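You operate a simulated robot arm through the tools that you are given. There is no shell and no other tool. Be economical: measure what you need, move in short steps, check, and stop when the job is done.

You run a simulated robot arm. Do the job below in one go: nothing can be reset, and whatever is moved stays where it is left.

## Task
Put the bag from the tooling bench top on the coil bench top. Put the silver bolt from the tooling bench top on top of the steel block. Put one of the camera lens from the gauging bench top in the dustpan. Take the sachet from the gauging bench top and put it on the white log card. Take the blue brush on the gauging bench top and put it away on the packing bench top. Take the mesh basket on the gauging bench top and put it away on the grate of the drip tray. Put the black plates on the gauging bench top away on the coil bench top. Take the sample carton from the gauging bench top and leave it on the front right nest of the plate board. Put the 1 mm nozzle block from the upper deck of the packing trolley on the shelf under the rollers and the 2 mm nozzle block on top of the clear box there. Put the bottle that says "rinse aid" from the oil bench top on the slide tray of the demagnetiser and the bottle marked "cleaner" on the oil bench end. Take the blue tin and leave it on the shelf under the drain spout. Any order will do. Set down upright: bag, mesh basket, sample carton, nozzle block, bottle, blue tin.

Only the result counts: the job must be done as asked and must still hold three seconds after the hand-in. Knocking over, shifting, dropping, spilling or breaking anything else fails it.

## Robot
A 7-joint arm with a two-finger parallel gripper on a trunk, on a base that drives. Base frame: it is fixed to the floor where the robot stands at the start and does not move with it; the origin is under the middle of the robot, x ahead of it, y to its left, z up; the surface under the hand at the start is at about z = 0.86. Lengths are in m, angles in degrees, forces in N, time in s.
With the tool pointing down near the work surface it reaches from about 0.28 to 0.72 m from the robot's upright axis, wherever it stands. Its first joint turns from -166.0 to 166.0 degrees. Places, roughly: bag [0.5, -0.25, 1]; black plates (9x4x3 cm) [-1.7, 7, 0.8]; blue bottle, green bottle, yellow bottle [0.25, 4, 1]; blue brush (10x4x5 cm) [-1.9, 6.7, 0.8]; blue tin [-2.5, -1.5, 0.5]; camera lens [-1.75, 5.75, 0.75]; clear box [-0.5, 6.5, 0.75]; coil bench top [0.4, 2.5, 0.8]; dustpan (30x17x9 cm) [-1.8, 6.5, 0.8]; front right nest of the plate board (18x18 cm) [-1.74, 9.82, 0.72]; grate of the drip tray (50x26 cm) [0.1, 3.96, 0.82]; mesh basket [-1.75, 6.75, 0.75]; nozzle block [-0.25, 6.5, 0.75]; oil bench end (15x29 cm) [0.22, 3.12, 0.8]; packing bench top [-0.5, 8.6, 0.7]; sachet [-1.75, 5.75, 0.75]; sample carton [-2, 7.5, 0.75]; shelf under the drain spout (26x23 cm) [-5, 2.28, 1]; shelf under the rollers [-0.5, 7.1, 0.3]; silver bolt (2x3x6 cm) [0.3, 1.2, 0.9]; slide tray of the demagnetiser [0.3, 2.9, 0.8]; steel block [0.25, 1.25, 0.75]; white log card [-1.75, 6, 0.75]. Payload 3.43 kg.
The TCP is the grasp point between the finger pads, 0.03 m short of the fingertips. In the tool frame z runs along the fingers and y along their closing line. Largest opening 0.094 m; finger width 0.028, thickness 0.01; the body of the gripper, 0.05 by 0.096 m, starts 0.055 m behind the TCP.
Orientation is that of the tool frame in the base frame, as a unit quaternion [x, y, z, w]. With the fingers straight down and closing along the base's y, the tool's x points along the base's -x, its y along +y and its z along -z.

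## Interface
- The arm moves only by the tool send_rows. Its argument "targets" is one flat list of numbers, 6 for each row, row after row: the shift along the tool's x, y, z in m, then the turn, a rotation vector about the tool's x, y, z in degrees. In form: [x, y, z, rx, ry, rz, x, y, z, rx, ry, rz, ...]. A call has 1 to 8 rows; each row shifts and turns the commanded pose from where the row before left it, along the tool's axes as they then stand. "grip" is the gripper command, from -1 (shut) to 1 (fully open), values between in proportion, set as the call begins (left out, the last holds). A row lasts 0.2 s, in which the tool goes at most 0.05 m and 8.6 degrees; a call with a longer step from one row to the next is refused whole, and so is a gripper value outside its range. Where a pose cannot be reached the arm comes as near as it can. A force on the tool above 40 N (or 10 N above the force at the start of the call, whichever is more), or a blocked arm, ends the call early, and 0.2 s more pass. The fingers move at their own pace (about 0.108 m/s each) and stop on an object; they squeeze with about 29 N. The grip force told is the motor's: it shows also when the fingers shut on nothing. Time passes only in rows, and 0.2 s behind the last, so rows that do not move let the fingers close. It gives the time, the measured TCP pose, the force on the tool (base axes), the opening and the grip force at its end, in the units of the frame above (readings bear some noise), with the torque about the TCP (base axes, N m) and any sound that the robot's microphone picked up, and new pictures: "pictures" is both (left out), scene, wrist or none.
- Cameras (640 x 400 px; columns grow to the right, rows downward): "scene" is now at [0.4306, -0.2001, 1.2996]; the picture's right is [0.00, -0.17, 0.99], its down [-0.36, 0.92, 0.16] and it looks along [-0.93, -0.36, -0.06] (base axes); focal length 214 px, centre (320, 200). "wrist" rides on the gripper at [0.076, 0.014, -0.102] in the tool frame; the picture's right is [-0.18, 0.98, 0.00], its down [-0.75, -0.14, -0.64] and it looks along [-0.63, -0.12, 0.77] (tool axes); focal length 243 px, centre (320, 200). There is no depth. A picture from a camera that has moved, and an enlarged one, comes with that camera's place and axes in the base frame and with its lens.
- raise_lower(by): slides the trunk up (or, below 0, down) by that many m; the arm and the scene camera ride with it, the base frame stays. It gives what a move gives, with no picture.
- drive_base(legs): drives the robot by 1 to 6 legs, each [ahead, left, turn to the left] in m, m and degrees, along the robot's own axes; the way and the turn of a leg run together, so that a leg with both is an arc; at most 1.5 m and 180 degrees a leg. The arm and the cameras ride along, it lands a little off, and it stops where it bumps. It gives what a move gives, and a new picture of the scene camera.
- aim_head(pan, tilt): turns the head with the scene camera to pan (to the left, within 80 degrees either way) and tilt (down, from -29 to 69), counted from straight ahead of the robot. It gives what a move gives, and a new picture of the scene camera.
- close_up(camera, box): a new picture of the part [left, top, right, bottom] of that camera's present view, enlarged. No time passes.
- sign_off(): hands the job in; it is judged then, once.

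Go step by step. Nothing tells you exact positions but the pictures and the camera data: compare them with the known pose of the tool, close in by small moves and look again before you grip or let go. The budget is 588 turns and 360 pictures, counting those below and the enlarged ones. Unless the task says otherwise, let go and move clear before handing in.

The tools are called as name(argument=value, ...) on one line, values as JSON. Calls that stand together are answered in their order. send_rows: Moves the arm, as the interface text tells. Its arguments: {"type":"object","properties":{"targets":{"type":"array","items":{"type":"number"}},"grip":{"type":"number"},"pictures":{"type":"string","enum":["both","scene","wrist","none"]}},"required":["targets"]} The other tools are called the same way: raise_lower (by) slides the trunk up or down; drive_base (legs) drives the base; aim_head (pan, tilt) turns the head that bears the scene camera; close_up (camera, box) takes an enlarged picture of a part of a camera's view; sign_off () hands the job in.

At the start:

```text
clock: 0.0
eef_pos: [0.4204, -0.1457, 1.1777]
ee_rot: [0.0, 1.0, 0.001, 0.0]
ft_force: [0.1, 0.1, -0.2]
wrist_torque: [0.0, 0.01, 0.0]
gripper_width: 0.0939
grasp_force: 0.1
trunk travel left (down, up): [-0.275, 0.315]
robot x, y, heading: [0.0012, -0.0005, -0.1]
head pan, tilt: [-80.2, 68.8]
```

scene: 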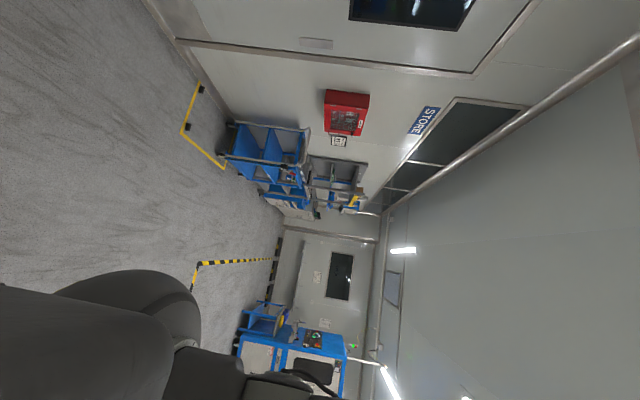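
wrist: 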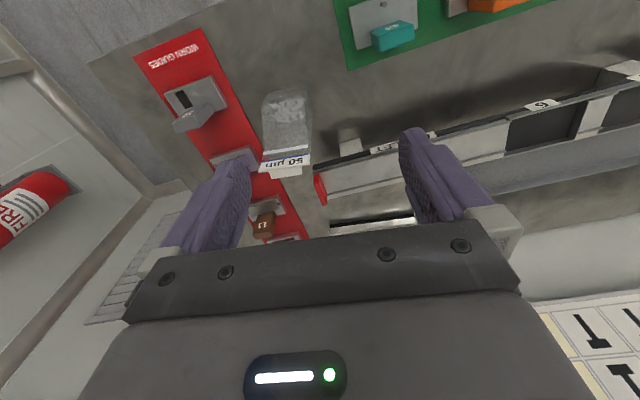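

I can't yet see the tooling bench properly in the scene view, so I'll turn the head ahead and down first.

aim_head(pan=0, tilt=40)

close_up(camera="wrist", box=[0, 0, 640, 400])

```text
clock: 1.5
eef_pos: [0.4192, -0.1472, 1.1776]
ee_rot: [0.0, 1.0, 0.001, 0.0]
ft_force: [-0.1, -0.8, -0.8]
wrist_torque: [0.01, 0.0, 0.02]
gripper_width: 0.0938
grasp_force: 0.1
trunk travel left (down, up): [-0.275, 0.315]
robot x, y, heading: [-0.0005, -0.0009, 0.1]
head pan, tilt: [0.0, 40.0]
camera scene: at [0.4667, -0.1451, 1.2241], right [0.0, -1.0, 0.0], down [-0.77, 0.0, 0.64], along [-0.64, 0.0, -0.77], focal length 214 px, centre (320, 200)
```

scene: 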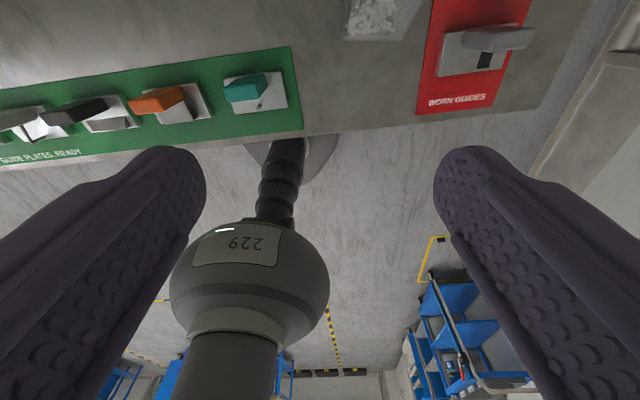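

```text
1.00 times, centred on (320, 200) of wrist (not enlarged: the box is as wide or as high as the picture)
camera zoom: at [0.3443, -0.1335, 1.2808], right [0.18, 0.98, 0.0], down [0.75, -0.14, 0.64], along [0.63, -0.12, -0.77], focal length 243 px, centre (320, 200)
```

zoom: 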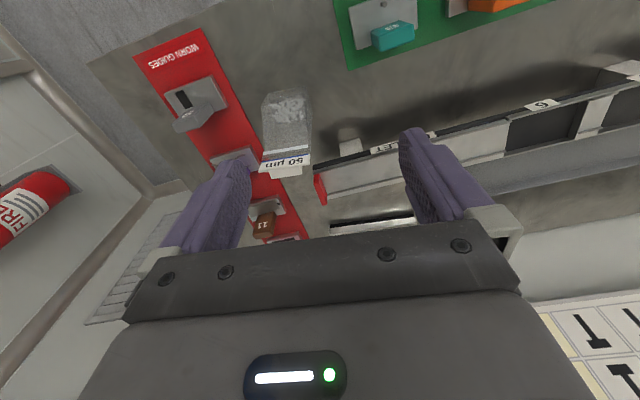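

The scene camera's axis seems to sit 90 degrees lower than the head's own axis. I'll tilt it fully up to see what it covers.

aim_head(pan=0, tilt=-29)

```text
clock: 2.9
eef_pos: [0.4207, -0.1461, 1.1777]
ee_rot: [0.0, 1.0, 0.0, 0.0]
ft_force: [0.3, 0.4, 1.6]
wrist_torque: [-0.03, 0.0, -0.01]
gripper_width: 0.094
grasp_force: 0.0
trunk travel left (down, up): [-0.275, 0.315]
robot x, y, heading: [0.0011, -0.0011, 0.3]
head pan, tilt: [0.0, -28.6]
camera scene: at [0.5704, -0.145, 1.242], right [0.0, -1.0, 0.0], down [-0.88, 0.0, -0.48], along [0.48, 0.0, -0.88], focal length 214 px, centre (320, 200)
```

scene: 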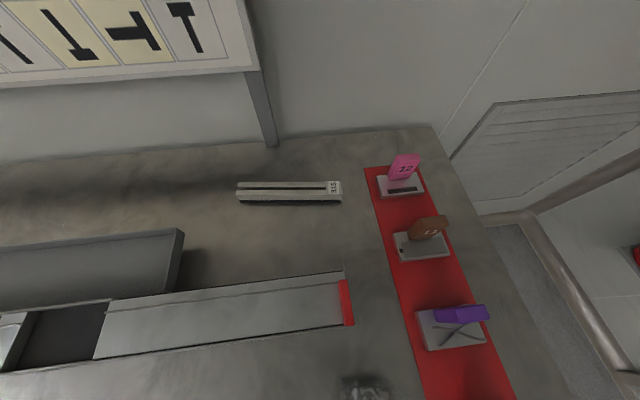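

The scene camera now shows the bench from above. The clear bag "50 µm" is near (0.49, -0.21), so I'll zoom in on it and nudge the arm to learn whether this camera rides on the hand.

close_up(camera="wrist", box=[220, 70, 360, 200])

send_rows(targets=[0.03, 0, 0, 0, 0, 0, 0.03, 0, 0, 0, 0, 0, 0.03, 0, 0, 0, 0, 0], grip=1, pictures="both")

```text
3.08 times, centred on (290, 135) of wrist
camera zoom: at [0.3443, -0.1334, 1.2808], right [0.18, 0.98, 0.0], down [0.75, -0.14, 0.64], along [0.63, -0.12, -0.77], focal length 746 px, centre (412, 400)
```

zoom: 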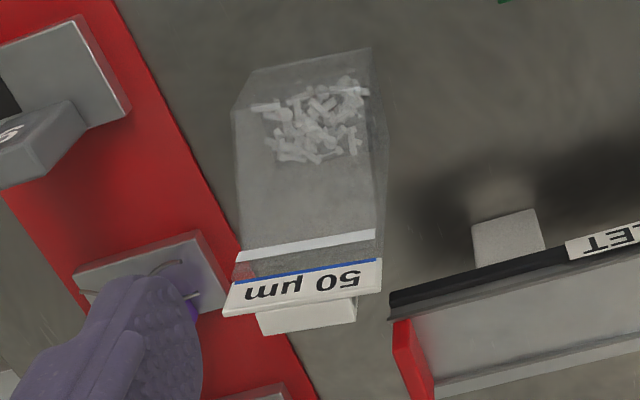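

```text
clock: 3.7
eef_pos: [0.3272, -0.1471, 1.1777]
ee_rot: [0.0, 1.0, 0.0, 0.0]
ft_force: [-0.2, -0.4, 0.4]
wrist_torque: [0.01, 0.01, -0.02]
gripper_width: 0.0939
grasp_force: 0.0
trunk travel left (down, up): [-0.275, 0.315]
robot x, y, heading: [0.0017, 0.0, -0.0]
head pan, tilt: [0.0, -28.6]
camera scene: at [0.4786, -0.1456, 1.2432], right [0.0, -1.0, 0.0], down [-0.88, 0.0, -0.48], along [0.48, 0.0, -0.88], focal length 214 px, centre (320, 200)
camera wrist: at [0.2524, -0.1341, 1.2818], right [0.18, 0.98, 0.0], down [0.75, -0.14, 0.64], along [0.63, -0.12, -0.77], focal length 243 px, centre (320, 200)
```

scene: 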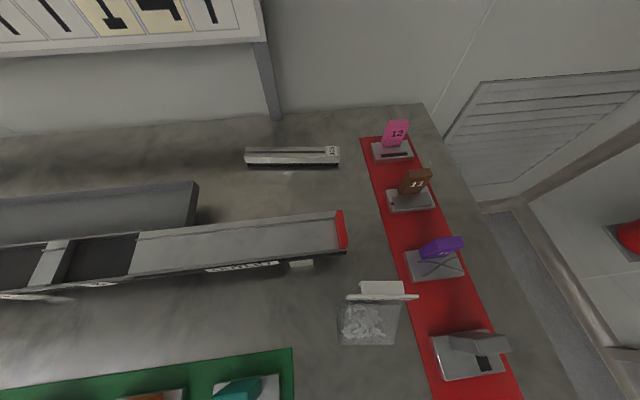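
wrist: 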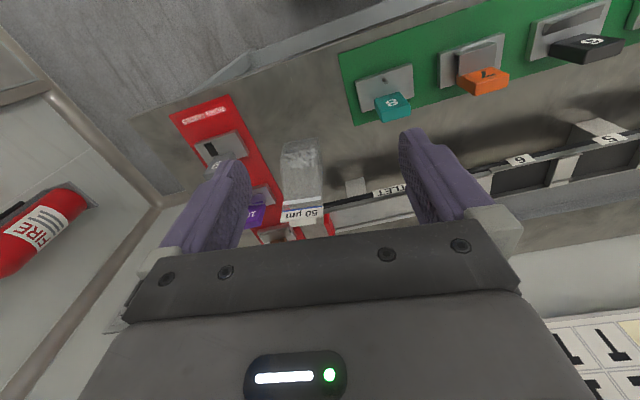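

The scene camera rides on the hand, so I have two cameras there. The bag stands upright with its header at about (0.496, -0.208, 1.01), and I'll look closer before choosing the grip.

close_up(camera="scene", box=[300, 250, 460, 370])

close_up(camera="wrist", box=[240, 120, 360, 240])

```text
3.33 times, centred on (380, 310) of scene
camera zoom: at [0.4786, -0.1456, 1.2432], right [0.0, -1.0, 0.0], down [-0.88, 0.0, -0.48], along [0.48, 0.0, -0.88], focal length 715 px, centre (120, -167)
```

zoom: 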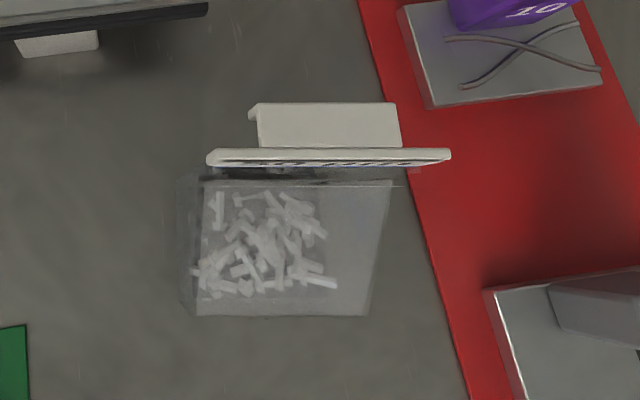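

```text
3.33 times, centred on (300, 180) of wrist
camera zoom: at [0.2524, -0.1341, 1.2818], right [0.18, 0.98, 0.0], down [0.75, -0.14, 0.64], along [0.63, -0.12, -0.77], focal length 809 px, centre (387, 267)
```

zoom: 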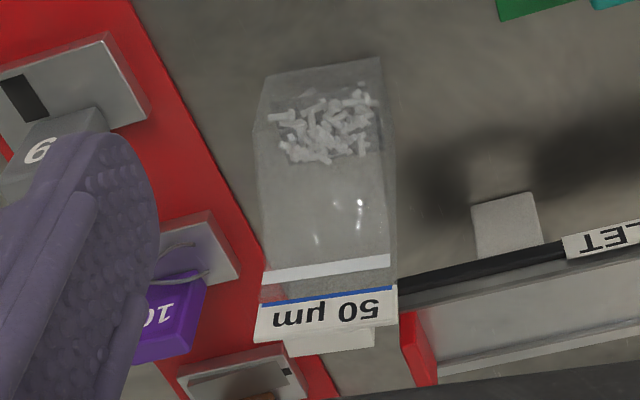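

The bag header carries a small white tab on top at about (0.503, -0.207, 1.02). I'll centre above it and turn the tool 90° so the fingers close along x.

send_rows(targets=[-0.044, -0.015, 0, 0, 0, 0, -0.044, -0.015, 0, 0, 0, 0, -0.044, -0.015, 0, 0, 0, 0, -0.044, -0.015, 0, 0, 0, 0, 0, 0, 0, 0, 0, 8.18, 0, 0, 0, 0, 0, 8.18, 0, 0, 0, 0, 0, 8.18, 0, 0, 0, 0, 0, 8.18], pictures="none")

send_rows(targets=[0, 0, 0, 0, 0, 8.18, 0, 0, 0, 0, 0, 8.18, 0, 0, 0, 0, 0, 8.18, 0, 0, 0, 0, 0, 8.18, 0, 0, 0, 0, 0, 8.18, 0, 0, 0, 0, 0, 8.18, 0, 0, 0, 0, 0, 8.18], pictures="both")

```text
clock: 5.5
eef_pos: [0.5072, -0.2069, 1.1786]
ee_rot: [0.282, 0.96, 0.0, 0.0]
ft_force: [-1.1, -0.1, -0.5]
wrist_torque: [0.0, 0.01, -0.02]
gripper_width: 0.0941
grasp_force: 0.1
trunk travel left (down, up): [-0.275, 0.315]
robot x, y, heading: [-0.0005, 0.0006, 0.1]
head pan, tilt: [0.0, -28.6]
```

```text
clock: 7.1
eef_pos: [0.508, -0.207, 1.1781]
ee_rot: [0.708, 0.706, 0.0, 0.0]
ft_force: [0.0, -0.4, 0.7]
wrist_torque: [0.0, -0.01, 0.0]
gripper_width: 0.0937
grasp_force: 0.1
trunk travel left (down, up): [-0.275, 0.315]
robot x, y, heading: [-0.0004, -0.0024, -0.2]
head pan, tilt: [0.0, -28.6]
camera scene: at [0.5065, -0.3554, 1.2422], right [-1.0, 0.0, 0.0], down [0.0, 0.88, -0.48], along [0.0, -0.48, -0.88], focal length 214 px, centre (320, 200)
camera wrist: at [0.5213, -0.1319, 1.281], right [0.98, -0.19, 0.0], down [-0.14, -0.75, 0.64], along [-0.12, -0.63, -0.77], focal length 243 px, centre (320, 200)
```

scene: 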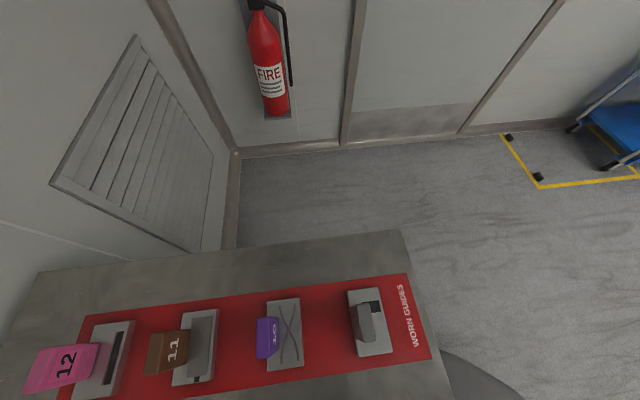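
wrist: 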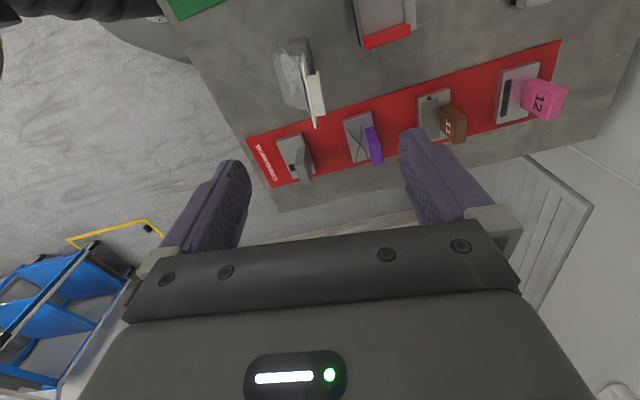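

The tab should appear at about (320, 95) in the wrist picture if I'm centred over it. I'll zoom in to check that.

close_up(camera="wrist", box=[260, 30, 380, 140])

```text
3.64 times, centred on (320, 85) of wrist
camera zoom: at [0.5213, -0.1319, 1.281], right [0.98, -0.19, 0.0], down [-0.14, -0.75, 0.64], along [-0.12, -0.63, -0.77], focal length 882 px, centre (320, 618)
```

zoom: 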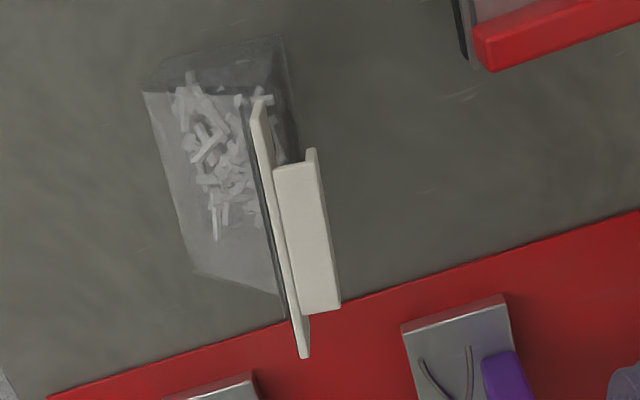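

The header and its hook sit close to the centre of the fingers. I'll go down to z≈1.006 and close.

send_rows(targets=[0, -0.004, 0.043, 0, 0, 0, 0, 0, 0.043, 0, 0, 0, 0, 0, 0.043, 0, 0, 0, 0, 0, 0.043, 0, 0, 0], pictures="wrist")

```text
clock: 8.1
eef_pos: [0.5035, -0.2081, 1.0048]
ee_rot: [0.707, 0.707, 0.0, 0.0]
ft_force: [0.5, -0.3, -0.1]
wrist_torque: [0.03, -0.02, 0.02]
gripper_width: 0.094
grasp_force: 0.1
trunk travel left (down, up): [-0.275, 0.315]
robot x, y, heading: [-0.0023, 0.0021, -0.3]
head pan, tilt: [0.0, -28.6]
camera wrist: at [0.5174, -0.1325, 1.1071], right [0.98, -0.18, 0.0], down [-0.14, -0.75, 0.64], along [-0.12, -0.63, -0.77], focal length 243 px, centre (320, 200)
```

wrist: 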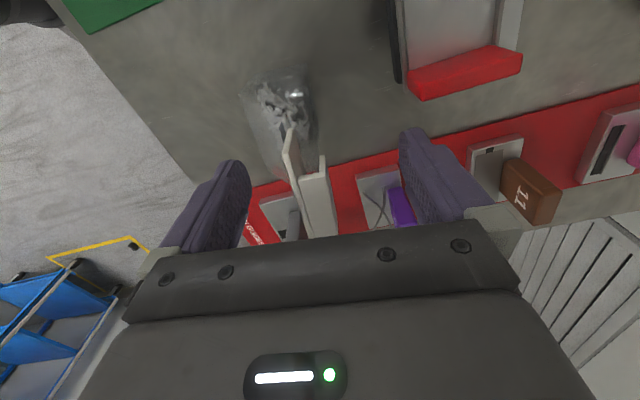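

The hook and header are between the pads, so I'll close.

send_rows(targets=[0, 0, 0, 0, 0, 0, 0, 0, 0, 0, 0, 0, 0, 0, 0, 0, 0, 0, 0, 0, 0, 0, 0, 0], grip=-1, pictures="wrist")

```text
clock: 9.1
eef_pos: [0.5028, -0.2079, 1.0057]
ee_rot: [0.707, 0.707, 0.0, 0.001]
ft_force: [-1.0, -0.2, 5.2]
wrist_torque: [0.08, 0.55, 0.02]
gripper_width: 0.0195
grasp_force: 29.0
trunk travel left (down, up): [-0.275, 0.315]
robot x, y, heading: [0.0003, 0.0014, 0.2]
head pan, tilt: [0.0, -28.6]
camera wrist: at [0.5165, -0.1325, 1.1079], right [0.98, -0.18, 0.0], down [-0.14, -0.75, 0.64], along [-0.12, -0.63, -0.77], focal length 243 px, centre (320, 200)
```

wrist: 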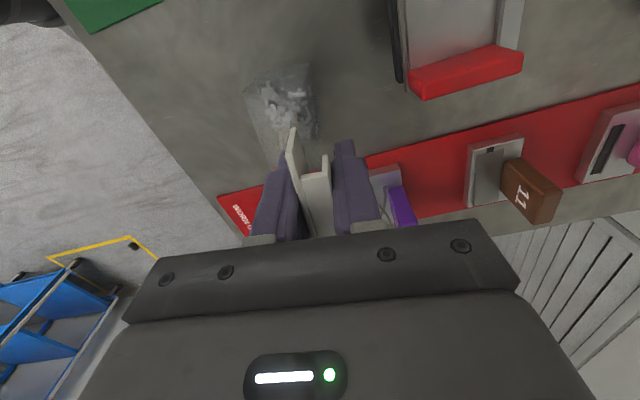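

Gripped at 19.5 mm. I'll lift it.

send_rows(targets=[0, 0, -0.02, 0, 0, 0, 0, 0, -0.04, 0, 0, 0, 0, 0, -0.05, 0, 0, 0, 0, 0, -0.05, 0, 0, 0, 0, 0, -0.05, 0, 0, 0], pictures="both")

```text
clock: 10.3
eef_pos: [0.5047, -0.2065, 1.2182]
ee_rot: [0.707, 0.707, 0.0, 0.0]
ft_force: [-0.2, -0.1, -2.0]
wrist_torque: [0.0, -0.04, 0.01]
gripper_width: 0.0194
grasp_force: 28.5
trunk travel left (down, up): [-0.275, 0.315]
robot x, y, heading: [0.0004, 0.0002, -0.1]
head pan, tilt: [0.0, -28.6]
camera scene: at [0.5042, -0.3554, 1.2819], right [-1.0, 0.0, 0.0], down [0.0, 0.88, -0.48], along [0.0, -0.48, -0.88], focal length 214 px, centre (320, 200)
camera wrist: at [0.5184, -0.1318, 1.3206], right [0.98, -0.18, 0.0], down [-0.14, -0.75, 0.64], along [-0.12, -0.63, -0.77], focal length 243 px, centre (320, 200)
```

scene: 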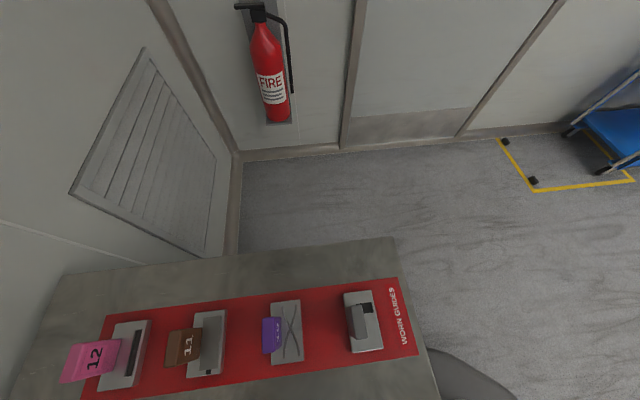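
wrist: 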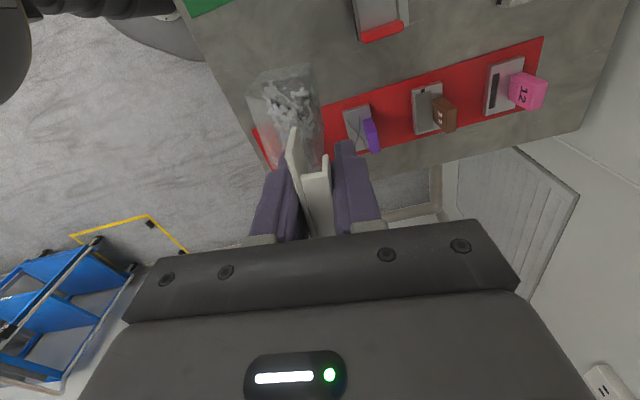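

The bag is held and light. I'll look toward +y, backwards past the hand, to see the coil bench and the way there.

aim_head(pan=0, tilt=69)

```text
clock: 12.1
eef_pos: [0.5049, -0.2073, 1.2166]
ee_rot: [0.708, 0.707, 0.0, 0.001]
ft_force: [-0.3, -0.5, -1.9]
wrist_torque: [0.01, -0.07, 0.04]
gripper_width: 0.0195
grasp_force: 29.0
trunk travel left (down, up): [-0.275, 0.315]
robot x, y, heading: [0.0003, -0.0003, 0.1]
head pan, tilt: [0.0, 68.8]
camera scene: at [0.5049, -0.2157, 1.2918], right [-1.0, 0.0, 0.0], down [0.0, 0.36, 0.93], along [0.0, 0.93, -0.36], focal length 214 px, centre (320, 200)
```

scene: 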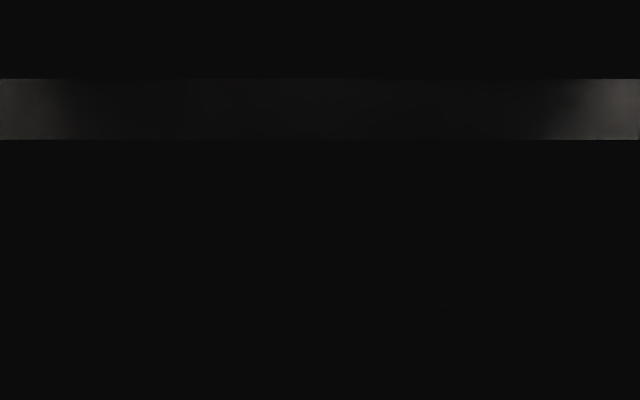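

That view is blocked by the gripper body. I'll turn the tool back to its original heading, retract a bit, and look left with the head panned.

send_rows(targets=[0, 0, 0, 0, 0, -8.18, 0, 0, 0, 0, 0, -8.18, 0, 0, 0, 0, 0, -8.18, 0, 0, 0, 0, 0, -8.18, 0, 0, 0, 0, 0, -8.18, 0, 0, 0, 0, 0, -8.18, 0, 0, 0, 0, 0, -8.18, 0, 0, 0, 0, 0, -8.18], pictures="none")

send_rows(targets=[0, 0, -0.02, 0, 0, -8.18, 0, 0, -0.02, 0, 0, -8.18, 0, 0, -0.02, 0, 0, -8.2, 0.03, 0.04, 0, 0, 0, 0, 0.03, 0.04, 0, 0, 0, 0, 0.03, 0.04, 0, 0, 0, 0, 0.03, 0.04, 0, 0, 0, 0, 0.02, 0.04, 0, 0, 0, 0], pictures="none")

aim_head(pan=80, tilt=0)

```text
clock: 13.9
eef_pos: [0.5019, -0.2069, 1.217]
ee_rot: [0.212, 0.977, 0.0, 0.0]
ft_force: [0.4, -0.5, -0.8]
wrist_torque: [0.0, -0.02, 0.02]
gripper_width: 0.0004
grasp_force: 28.4
trunk travel left (down, up): [-0.275, 0.315]
robot x, y, heading: [0.0005, 0.0012, 0.0]
head pan, tilt: [0.0, 68.8]
```

```text
clock: 15.7
eef_pos: [0.3583, -0.0056, 1.2742]
ee_rot: [0.0, 1.0, 0.0, 0.0]
ft_force: [-0.1, 0.1, 0.0]
wrist_torque: [0.0, -0.04, -0.01]
gripper_width: 0.0002
grasp_force: 29.1
trunk travel left (down, up): [-0.275, 0.315]
robot x, y, heading: [0.0018, 0.0014, 0.1]
head pan, tilt: [0.0, 68.8]
```

```text
clock: 17.2
eef_pos: [0.3591, -0.0057, 1.2739]
ee_rot: [0.001, 1.0, 0.0, 0.001]
ft_force: [-0.5, 1.4, -1.0]
wrist_torque: [-0.01, 0.01, 0.0]
gripper_width: 0.0
grasp_force: 28.5
trunk travel left (down, up): [-0.275, 0.315]
robot x, y, heading: [-0.0003, 0.0028, -0.2]
head pan, tilt: [80.0, 0.0]
camera scene: at [0.469, 0.0836, 1.3888], right [0.0, -0.17, -0.98], down [-1.0, 0.0, 0.0], along [0.0, 0.98, -0.17], focal length 214 px, centre (320, 200)
```

scene: 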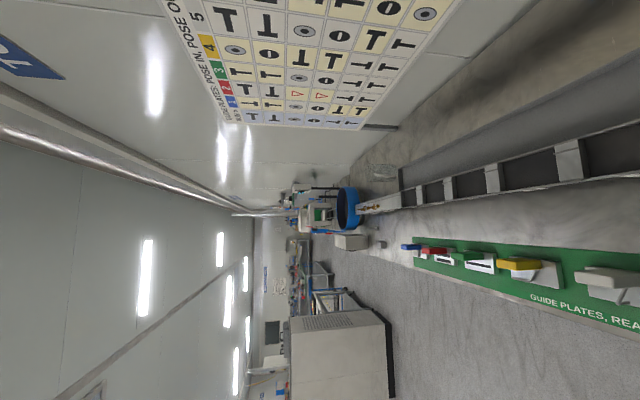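

The opening now reads zero, so the bag slipped out while the tool turned. I'll find where it landed before doing anything else.

aim_head(pan=0, tilt=-10)

send_rows(targets=[0, 0, 0, 0, 0, 0], grip=-1, pictures="wrist")

```text
clock: 18.7
eef_pos: [0.3595, -0.0067, 1.2727]
ee_rot: [0.001, 1.0, 0.0, 0.0]
ft_force: [-0.3, 0.1, -0.5]
wrist_torque: [-0.01, 0.01, 0.0]
gripper_width: 0.0
grasp_force: 29.2
trunk travel left (down, up): [-0.275, 0.315]
robot x, y, heading: [-0.0012, -0.0026, -0.0]
head pan, tilt: [0.0, -10.0]
camera scene: at [0.4843, -0.0049, 1.3202], right [0.0, -1.0, 0.0], down [-0.98, 0.0, -0.17], along [0.17, 0.0, -0.98], focal length 214 px, centre (320, 200)
```

scene: 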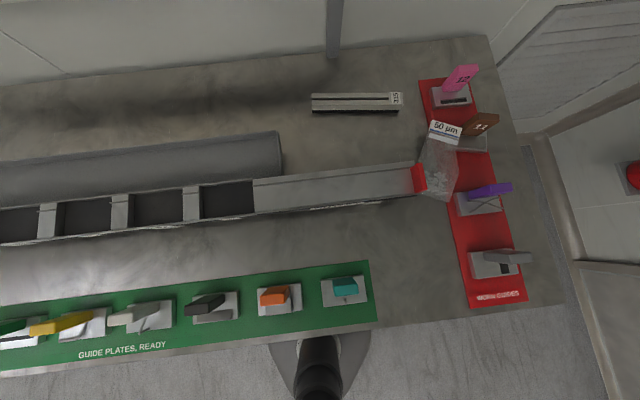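

```text
clock: 19.1
eef_pos: [0.3594, -0.0051, 1.2737]
ee_rot: [-0.001, 1.0, 0.0, 0.0]
ft_force: [0.5, -0.3, -0.5]
wrist_torque: [0.01, -0.01, -0.03]
gripper_width: 0.0
grasp_force: 28.6
trunk travel left (down, up): [-0.275, 0.315]
robot x, y, heading: [-0.0007, 0.0027, -0.2]
head pan, tilt: [0.0, -10.0]
camera wrist: at [0.2828, 0.0068, 1.3763], right [0.18, 0.98, 0.0], down [0.75, -0.14, 0.64], along [0.63, -0.12, -0.77], focal length 243 px, centre (320, 200)
```

wrist: 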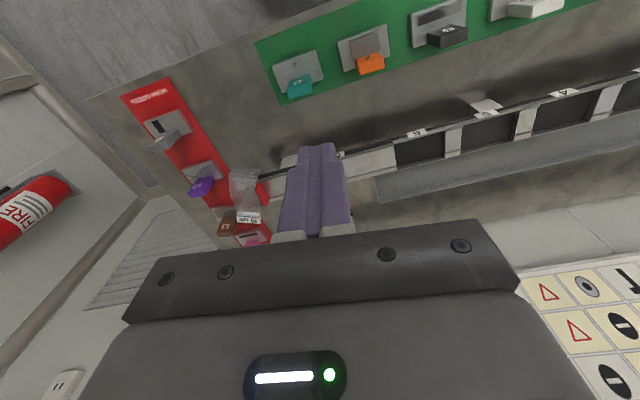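

The bag landed by the red end stop, and it may be touching plate 11 and the rail. I'll look closely to see what it disturbed.

close_up(camera="scene", box=[380, 50, 540, 310])

close_up(camera="wrist", box=[180, 140, 300, 260])

close_up(camera="scene", box=[390, 90, 510, 220])

```text
1.54 times, centred on (460, 180) of scene
camera zoom: at [0.4842, -0.0047, 1.3202], right [0.0, -1.0, 0.0], down [-0.98, 0.0, -0.17], along [0.17, 0.0, -0.98], focal length 330 px, centre (105, 231)
```

zoom: 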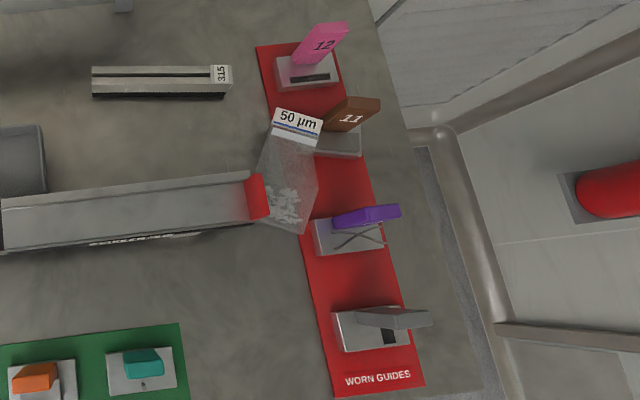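

```text
3.33 times, centred on (240, 200) of wrist
camera zoom: at [0.2828, 0.0068, 1.3763], right [0.18, 0.98, 0.0], down [0.75, -0.14, 0.64], along [0.63, -0.12, -0.77], focal length 809 px, centre (587, 200)
```

zoom: 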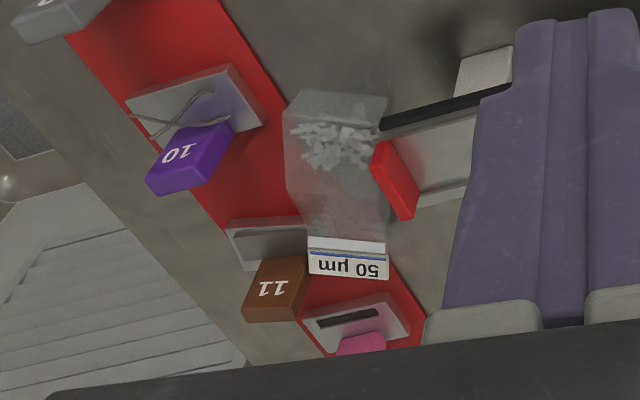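

```text
3.08 times, centred on (450, 155) of scene
camera zoom: at [0.4842, -0.0047, 1.3202], right [0.0, -1.0, 0.0], down [-0.98, 0.0, -0.17], along [0.17, 0.0, -0.98], focal length 660 px, centre (-80, 338)
```

zoom: 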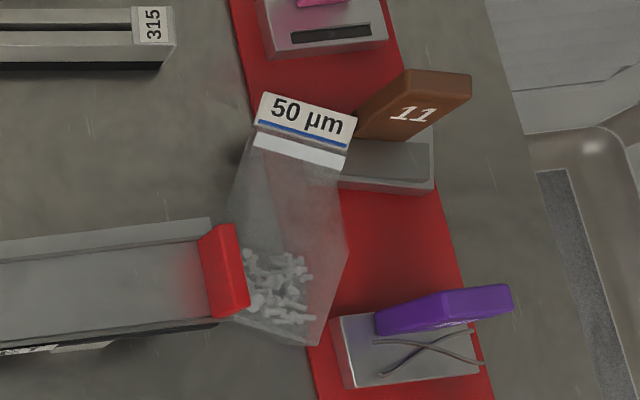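

The bag is lying on its back, base near (0.56, -0.26) and header near (0.71, -0.27, 0.90), wedged between the red stop and fixture 11. I'll drive closer so I can hook behind the header and draw it back to open bench.

drive_base(legs=[[0, -0.25, 0], [0.1, 0, 0]])

```text
clock: 21.8
eef_pos: [0.4438, -0.2602, 1.274]
ee_rot: [-0.001, 1.0, 0.0, 0.0]
ft_force: [-1.1, 0.4, -0.3]
wrist_torque: [0.01, -0.04, 0.03]
gripper_width: 0.0001
grasp_force: 28.7
trunk travel left (down, up): [-0.275, 0.315]
robot x, y, heading: [0.0808, -0.2521, 0.4]
head pan, tilt: [0.0, -10.0]
stopped in leg 2: the robot was blocked; the commanded pose is now the measured one
camera scene: at [0.5682, -0.257, 1.3205], right [0.0, -1.0, 0.0], down [-0.98, 0.0, -0.17], along [0.17, 0.0, -0.98], focal length 214 px, centre (320, 200)
```

scene: 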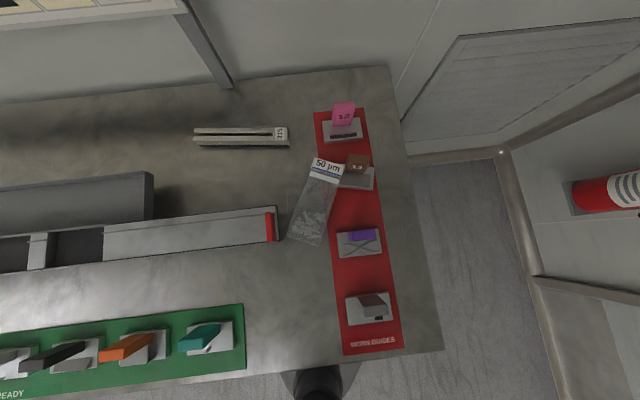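

The base stopped against the bench at x=0.08, which puts the header in reach. I'll zoom in from this better angle.

close_up(camera="scene", box=[270, 90, 400, 270])

close_up(camera="wrist", box=[240, 40, 460, 260])

```text
2.22 times, centred on (335, 180) of scene
camera zoom: at [0.5682, -0.257, 1.3205], right [0.0, -1.0, 0.0], down [-0.98, 0.0, -0.17], along [0.17, 0.0, -0.98], focal length 477 px, centre (287, 244)
```

zoom: 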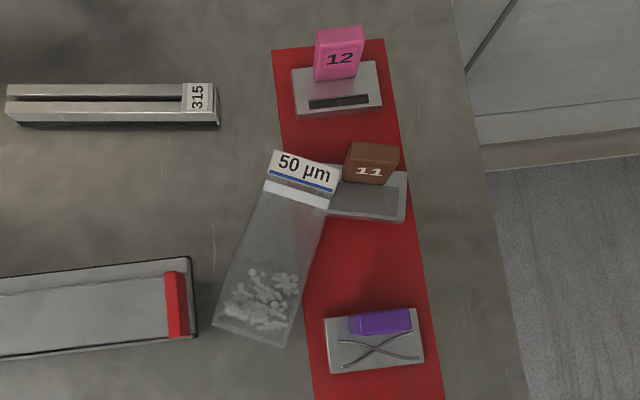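

```text
1.82 times, centred on (350, 150) of wrist
camera zoom: at [0.3668, -0.2461, 1.3764], right [0.18, 0.98, 0.0], down [0.75, -0.14, 0.64], along [0.63, -0.12, -0.77], focal length 441 px, centre (266, 291)
```

zoom: 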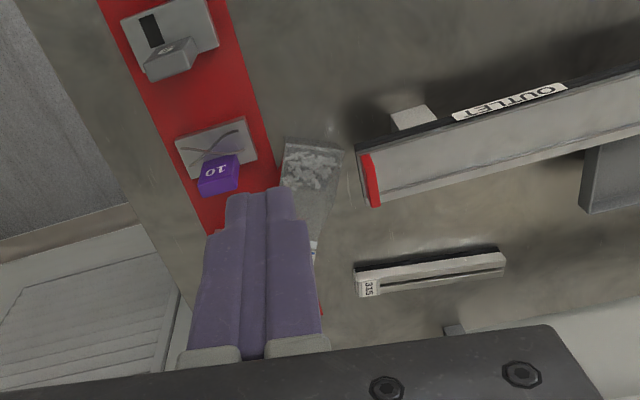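

From here it's clear that the bag's mid-body at about (0.639, -0.243) is free on both sides and about 64 mm wide, though fixture 11 got turned about 15°; I'll square it up again later. I'll set the tool across the bag with a 20° pre-tilt so I can stand it up afterwards.

send_rows(targets=[-0.039, 0.0034, 0, 0, 0, 0, -0.039, 0.0034, 0, 0, 0, 0, -0.039, 0.0034, 0, 0, 0, 0, -0.039, 0.0034, 0, 0, 0, 0, -0.039, 0.0034, 0, 0, 0, 0, 0, 0, 0.03, 0, 0, 6.2, 0, 0, 0.03, 0, 0, 6.2, 0, 0, 0.03, 0, 0, 6.2], grip=1, pictures="none")

send_rows(targets=[0, 0, 0.04, 0, 0, 0, 0, 0, 0.04, 0, 0, 0, 0, 0, 0.04, 0, 0, 0, 0, 0, 0.03, 0, 0, 0, 0, 0, 0, 0, 6.67, 0, 0, 0, 0, 0, 6.67, 0, 0, 0, 0, 0, 6.67, 0], pictures="both")

```text
clock: 23.6
eef_pos: [0.6388, -0.2406, 1.181]
ee_rot: [0.161, 0.987, -0.001, 0.0]
ft_force: [0.9, -0.1, 0.1]
wrist_torque: [-0.02, 0.03, 0.03]
gripper_width: 0.094
grasp_force: 0.0
trunk travel left (down, up): [-0.275, 0.315]
robot x, y, heading: [0.0852, -0.2531, 0.3]
head pan, tilt: [0.0, -10.0]
```

```text
clock: 25.2
eef_pos: [0.6405, -0.2406, 1.0335]
ee_rot: [0.157, 0.972, 0.028, -0.173]
ft_force: [-0.5, 0.8, 0.4]
wrist_torque: [0.04, 0.0, 0.01]
gripper_width: 0.0937
grasp_force: 0.1
trunk travel left (down, up): [-0.275, 0.315]
robot x, y, heading: [0.0866, -0.2528, 0.5]
head pan, tilt: [0.0, -10.0]
camera scene: at [0.7666, -0.2813, 1.0345], right [-0.32, -0.95, 0.0], down [-0.93, 0.31, 0.18], along [-0.17, 0.06, -0.98], focal length 214 px, centre (320, 200)
camera wrist: at [0.6103, -0.2171, 1.1564], right [0.47, 0.88, -0.06], down [0.84, -0.43, 0.34], along [0.27, -0.22, -0.94], focal length 243 px, centre (320, 200)
```

scene: 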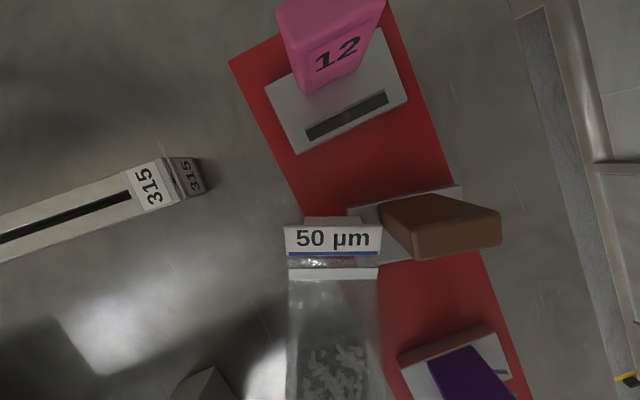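
wrist: 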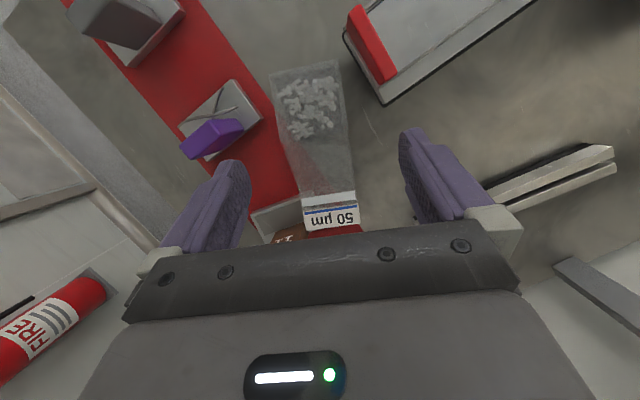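

The bag is centred between the fingers and the finger paths are clear. I'll descend straight down to about z=0.898.

send_rows(targets=[-0.0116, 0, 0.0318, 0, 0, 0, -0.0116, 0, 0.0318, 0, 0, 0, -0.0116, 0, 0.0318, 0, 0, 0, -0.0116, 0, 0.0318, 0, 0, 0], pictures="wrist")

```text
clock: 26.2
eef_pos: [0.638, -0.2407, 0.8984]
ee_rot: [0.157, 0.972, 0.028, -0.171]
ft_force: [0.2, 0.7, -0.2]
wrist_torque: [-0.01, -0.03, -0.03]
gripper_width: 0.0942
grasp_force: 0.1
trunk travel left (down, up): [-0.275, 0.315]
robot x, y, heading: [0.0866, -0.253, 0.2]
head pan, tilt: [0.0, -10.0]
camera wrist: at [0.6074, -0.2166, 1.0208], right [0.47, 0.88, -0.06], down [0.84, -0.43, 0.35], along [0.28, -0.22, -0.94], focal length 243 px, centre (320, 200)
```

wrist: 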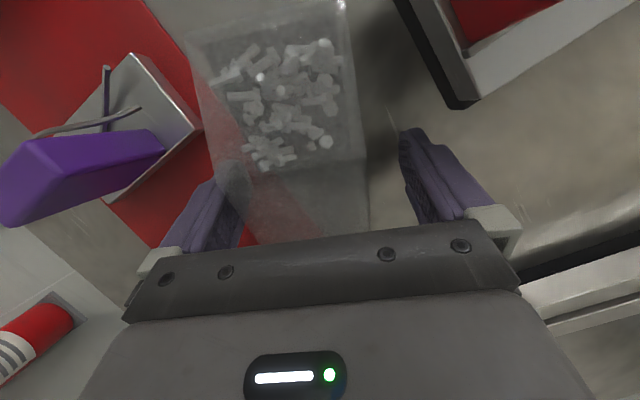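

The bag sits about 6 mm toward one finger. I'll shift by that much and close.

send_rows(targets=[0, -0.006, 0, 0, 0, 0, 0, 0, 0, 0, 0, 0, 0, 0, 0, 0, 0, 0, 0, 0, 0, 0, 0, 0, 0, 0, 0, 0, 0, 0], grip=-1, pictures="wrist")

```text
clock: 27.4
eef_pos: [0.6358, -0.248, 0.898]
ee_rot: [0.158, 0.972, 0.028, -0.173]
ft_force: [-1.0, 0.2, -0.2]
wrist_torque: [0.01, 0.0, 0.08]
gripper_width: 0.0702
grasp_force: 29.2
trunk travel left (down, up): [-0.275, 0.315]
robot x, y, heading: [0.0815, -0.2537, 0.0]
head pan, tilt: [0.0, -10.0]
camera wrist: at [0.6059, -0.223, 1.0209], right [0.47, 0.88, -0.06], down [0.84, -0.43, 0.34], along [0.28, -0.22, -0.94], focal length 243 px, centre (320, 200)
```

wrist: 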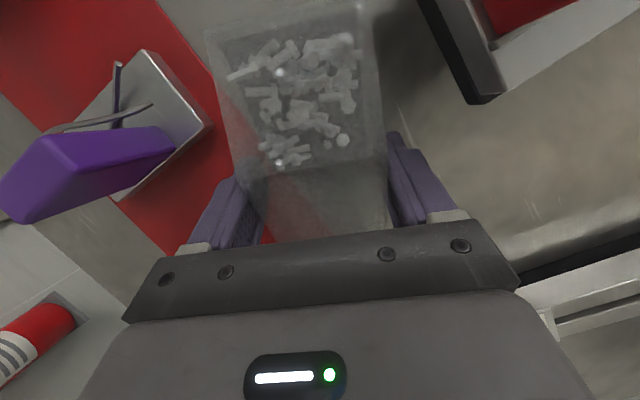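

Gripped at 70 mm. I'll lift slowly and straight up.

send_rows(targets=[0.0034, 0, -0.0094, 0, 0, 0, 0.0068, 0, -0.0188, 0, 0, 0, 0.0103, 0, -0.0282, 0, 0, 0, 0.0103, 0, -0.0282, 0, 0, 0, 0.0103, 0, -0.0282, 0, 0, 0, 0.0103, 0, -0.0282, 0, 0, 0, 0.0103, 0, -0.0282, 0, 0, 0, 0.0068, 0, -0.0188, 0, 0, 0], pictures="wrist")

```text
clock: 29.2
eef_pos: [0.6384, -0.2462, 1.0974]
ee_rot: [0.158, 0.972, 0.028, -0.173]
ft_force: [0.2, -0.2, -2.2]
wrist_torque: [0.01, 0.01, -0.02]
gripper_width: 0.0701
grasp_force: 29.0
trunk travel left (down, up): [-0.275, 0.315]
robot x, y, heading: [0.0841, -0.2536, 0.3]
head pan, tilt: [0.0, -10.0]
camera wrist: at [0.6087, -0.2223, 1.221], right [0.47, 0.88, -0.06], down [0.84, -0.43, 0.34], along [0.28, -0.22, -0.94], focal length 243 px, centre (320, 200)
```

wrist: 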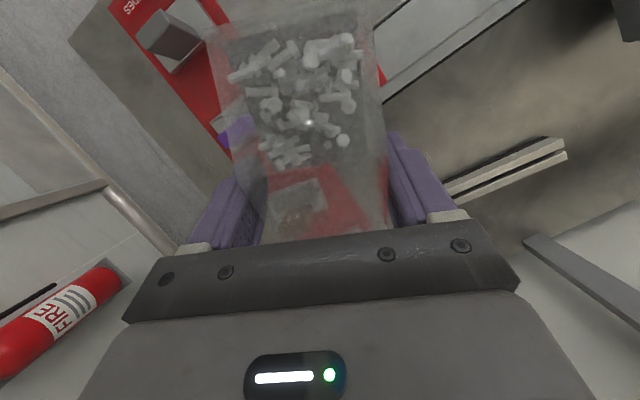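

It's held firmly. I'll rotate the bag upright about tool y in small steps, checking as I go.

send_rows(targets=[0.03, 0, -0.012, 0, -5, 0, 0.03, 0, -0.01, 0, -5, 0, 0.03, 0, -0.008, 0, -5, 0, 0.03, 0, 0, 0, -5, 0, 0, 0, 0, 0, -5, 0, 0, 0, 0, 0, -5, 0, 0, 0, 0, 0, -5, 0, 0, 0, 0, 0, -5, 0], pictures="none")

send_rows(targets=[0, 0, 0, 0, -5, 0, 0, 0, 0, 0, -5, 0, 0, 0, 0, 0, -5, 0, 0, 0, 0, 0, -5, 0, 0, 0, 0, 0, -5, 0, 0, 0, 0, 0, -5, 0, 0, 0, 0, 0, -5, 0, 0, 0, 0, 0, -5, 0], pictures="both")

```text
clock: 31.0
eef_pos: [0.537, -0.2126, 1.1527]
ee_rot: [0.157, 0.972, -0.028, 0.172]
ft_force: [-0.3, 0.4, -1.7]
wrist_torque: [0.01, 0.01, 0.0]
gripper_width: 0.0701
grasp_force: 29.2
trunk travel left (down, up): [-0.275, 0.315]
robot x, y, heading: [0.0829, -0.2548, 0.2]
head pan, tilt: [0.0, -10.0]
```

```text
clock: 32.8
eef_pos: [0.5389, -0.2094, 1.1526]
ee_rot: [0.138, 0.855, -0.081, 0.493]
ft_force: [-0.2, 0.8, -2.1]
wrist_torque: [-0.02, 0.05, -0.02]
gripper_width: 0.0699
grasp_force: 28.8
out of reach, approached as far as the arm can: row 8
trunk travel left (down, up): [-0.275, 0.315]
robot x, y, heading: [0.0868, -0.2561, 0.3]
head pan, tilt: [0.0, -10.0]
camera scene: at [0.561, -0.2155, 1.2848], right [-0.32, -0.95, 0.0], down [-0.32, 0.11, -0.94], along [0.89, -0.3, -0.34], focal length 214 px, centre (320, 200)
camera wrist: at [0.4233, -0.1576, 1.1379], right [0.4, 0.9, 0.16], down [-0.21, -0.07, 0.97], along [0.89, -0.42, 0.16], focal length 243 px, centre (320, 200)
```

scene: 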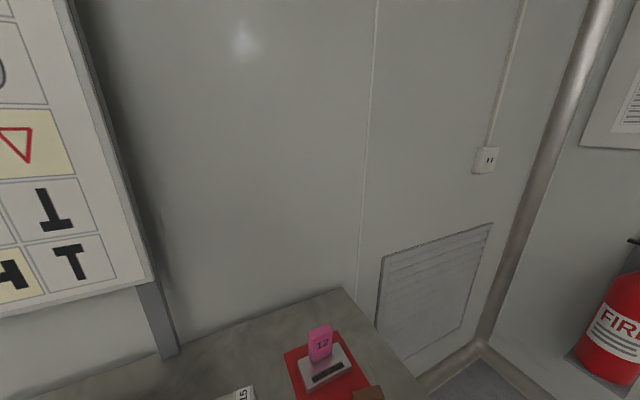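
wrist: 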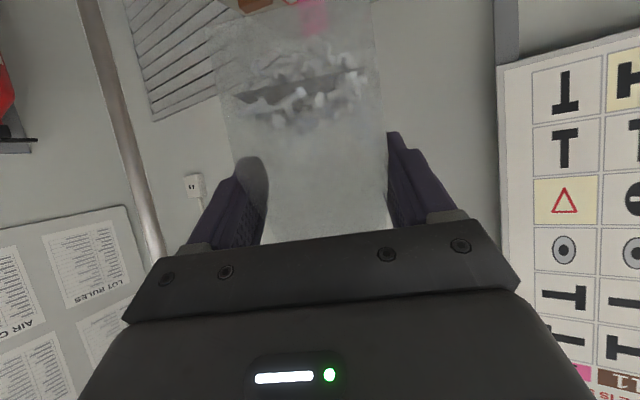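

The bag is upright within about 10° and held. Next I'll back away and turn left to see the way to the coil bench.

drive_base(legs=[[-0.55, 0, 0], [0, 0, 90]])

```text
clock: 39.7
eef_pos: [-0.494, 0.1971, 1.1515]
ee_rot: [-0.498, 0.709, 0.287, 0.408]
ft_force: [-0.5, -0.4, -2.2]
wrist_torque: [-0.02, 0.02, 0.02]
gripper_width: 0.0701
grasp_force: 29.0
trunk travel left (down, up): [-0.275, 0.315]
robot x, y, heading: [-0.4632, -0.2569, 88.8]
head pan, tilt: [0.0, -10.0]
camera scene: at [-0.4859, 0.2211, 1.2847], right [0.94, -0.34, 0.0], down [-0.12, -0.32, -0.94], along [0.32, 0.88, -0.34], focal length 214 px, centre (320, 200)
```

scene: 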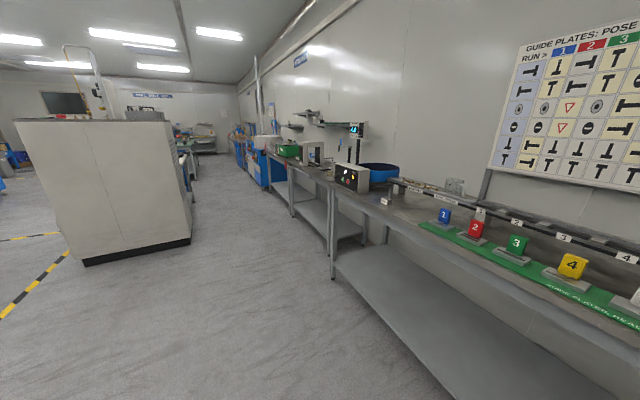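

The aisle is clear. I'll drive forward along it to beside the coil bench and turn right to face it.

drive_base(legs=[[1.35, 0, 0], [1.3, 0, 0], [0, 0, -89]])

```text
clock: 56.5
eef_pos: [0.0306, 2.4516, 1.1519]
ee_rot: [0.142, 0.855, -0.082, 0.493]
ft_force: [0.5, 0.3, -2.4]
wrist_torque: [0.03, 0.03, -0.01]
gripper_width: 0.0699
grasp_force: 28.9
trunk travel left (down, up): [-0.275, 0.315]
robot x, y, heading: [-0.4237, 2.4152, -0.5]
head pan, tilt: [0.0, -10.0]
camera scene: at [0.0519, 2.4458, 1.2847], right [-0.33, -0.95, 0.0], down [-0.33, 0.11, -0.94], along [0.89, -0.31, -0.34], focal length 214 px, centre (320, 200)
```

scene: 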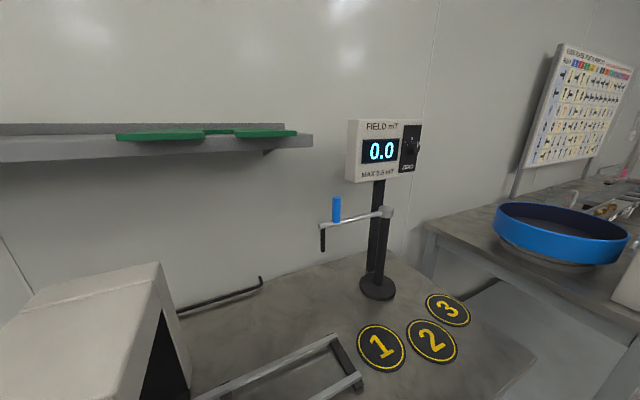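

I see the coil bench: field meter, marks 1–3, and the demagnetiser tunnel with its slide rails. I'll tilt the head down to map the free area.

aim_head(pan=0, tilt=10)

```text
clock: 57.3
eef_pos: [0.0308, 2.4528, 1.1523]
ee_rot: [0.143, 0.855, -0.083, 0.492]
ft_force: [-0.6, 0.1, -2.2]
wrist_torque: [-0.02, 0.03, 0.02]
gripper_width: 0.0701
grasp_force: 29.3
trunk travel left (down, up): [-0.275, 0.315]
robot x, y, heading: [-0.424, 2.4137, -0.3]
head pan, tilt: [0.0, 10.0]
camera scene: at [0.0442, 2.4485, 1.2533], right [-0.33, -0.95, 0.0], down [-0.61, 0.21, -0.77], along [0.72, -0.25, -0.64], focal length 214 px, centre (320, 200)
```

scene: 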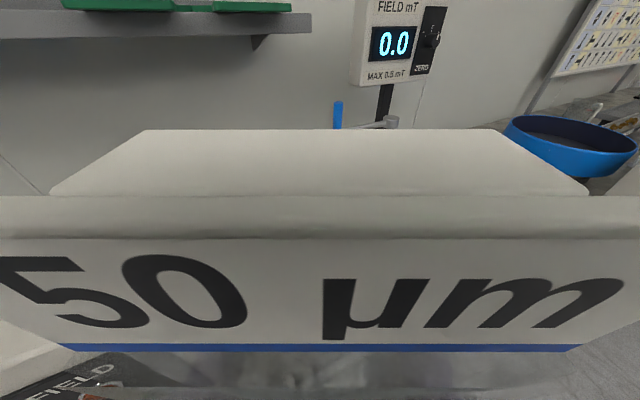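

The bag's own header fills that view. I'll raise the trunk and use the less tilted view to map the bench surface.

raise_lower(by=0.25)

aim_head(pan=0, tilt=-6)

```text
clock: 59.9
eef_pos: [0.0299, 2.4527, 1.402]
ee_rot: [0.142, 0.854, -0.083, 0.493]
ft_force: [0.4, 0.3, -2.1]
wrist_torque: [0.01, 0.03, -0.04]
gripper_width: 0.0702
grasp_force: 29.2
trunk travel left (down, up): [-0.525, 0.065]
robot x, y, heading: [-0.4232, 2.4139, -0.7]
head pan, tilt: [0.0, 10.0]
```

```text
clock: 60.7
eef_pos: [0.0292, 2.4515, 1.4029]
ee_rot: [0.142, 0.855, -0.082, 0.491]
ft_force: [0.1, -0.5, -1.3]
wrist_torque: [0.01, 0.03, 0.02]
gripper_width: 0.0701
grasp_force: 29.4
trunk travel left (down, up): [-0.525, 0.065]
robot x, y, heading: [-0.4236, 2.4152, -0.4]
head pan, tilt: [0.0, -6.0]
camera scene: at [0.0512, 2.4461, 1.5281], right [-0.33, -0.95, 0.0], down [-0.39, 0.13, -0.91], along [0.86, -0.3, -0.41], focal length 214 px, centre (320, 200)
```

scene: 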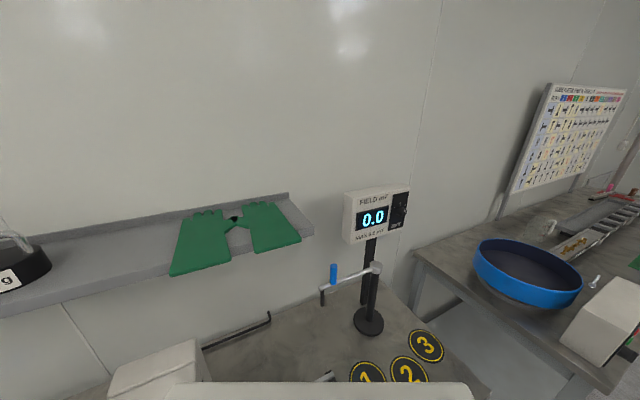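

I'll back off so the front of the bench comes into view.

drive_base(legs=[[-0.45, 0.15, -15]])

```text
clock: 63.5
eef_pos: [-0.3914, 2.5407, 1.401]
ee_rot: [0.252, 0.829, -0.147, 0.478]
ft_force: [0.9, 0.4, -3.2]
wrist_torque: [0.01, 0.04, -0.01]
gripper_width: 0.0705
grasp_force: 28.7
trunk travel left (down, up): [-0.525, 0.065]
robot x, y, heading: [-0.8396, 2.62, -15.6]
head pan, tilt: [0.0, -6.0]
camera scene: at [-0.3726, 2.5297, 1.5277], right [-0.56, -0.83, 0.0], down [-0.34, 0.23, -0.91], along [0.76, -0.51, -0.41], focal length 214 px, centre (320, 200)
```

scene: 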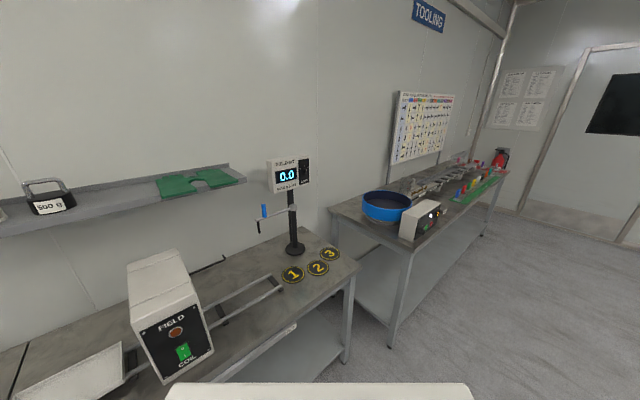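

The whole coil bench is visible now. I'll zoom in to measure the free spots.

close_up(camera="scene", box=[180, 190, 370, 380])

```text
2.11 times, centred on (275, 285) of scene
camera zoom: at [-0.3726, 2.5297, 1.5277], right [-0.56, -0.83, 0.0], down [-0.34, 0.23, -0.91], along [0.76, -0.51, -0.41], focal length 452 px, centre (415, 21)
```

zoom: 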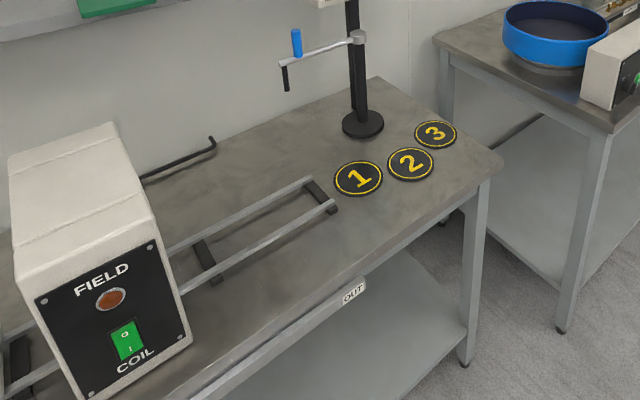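

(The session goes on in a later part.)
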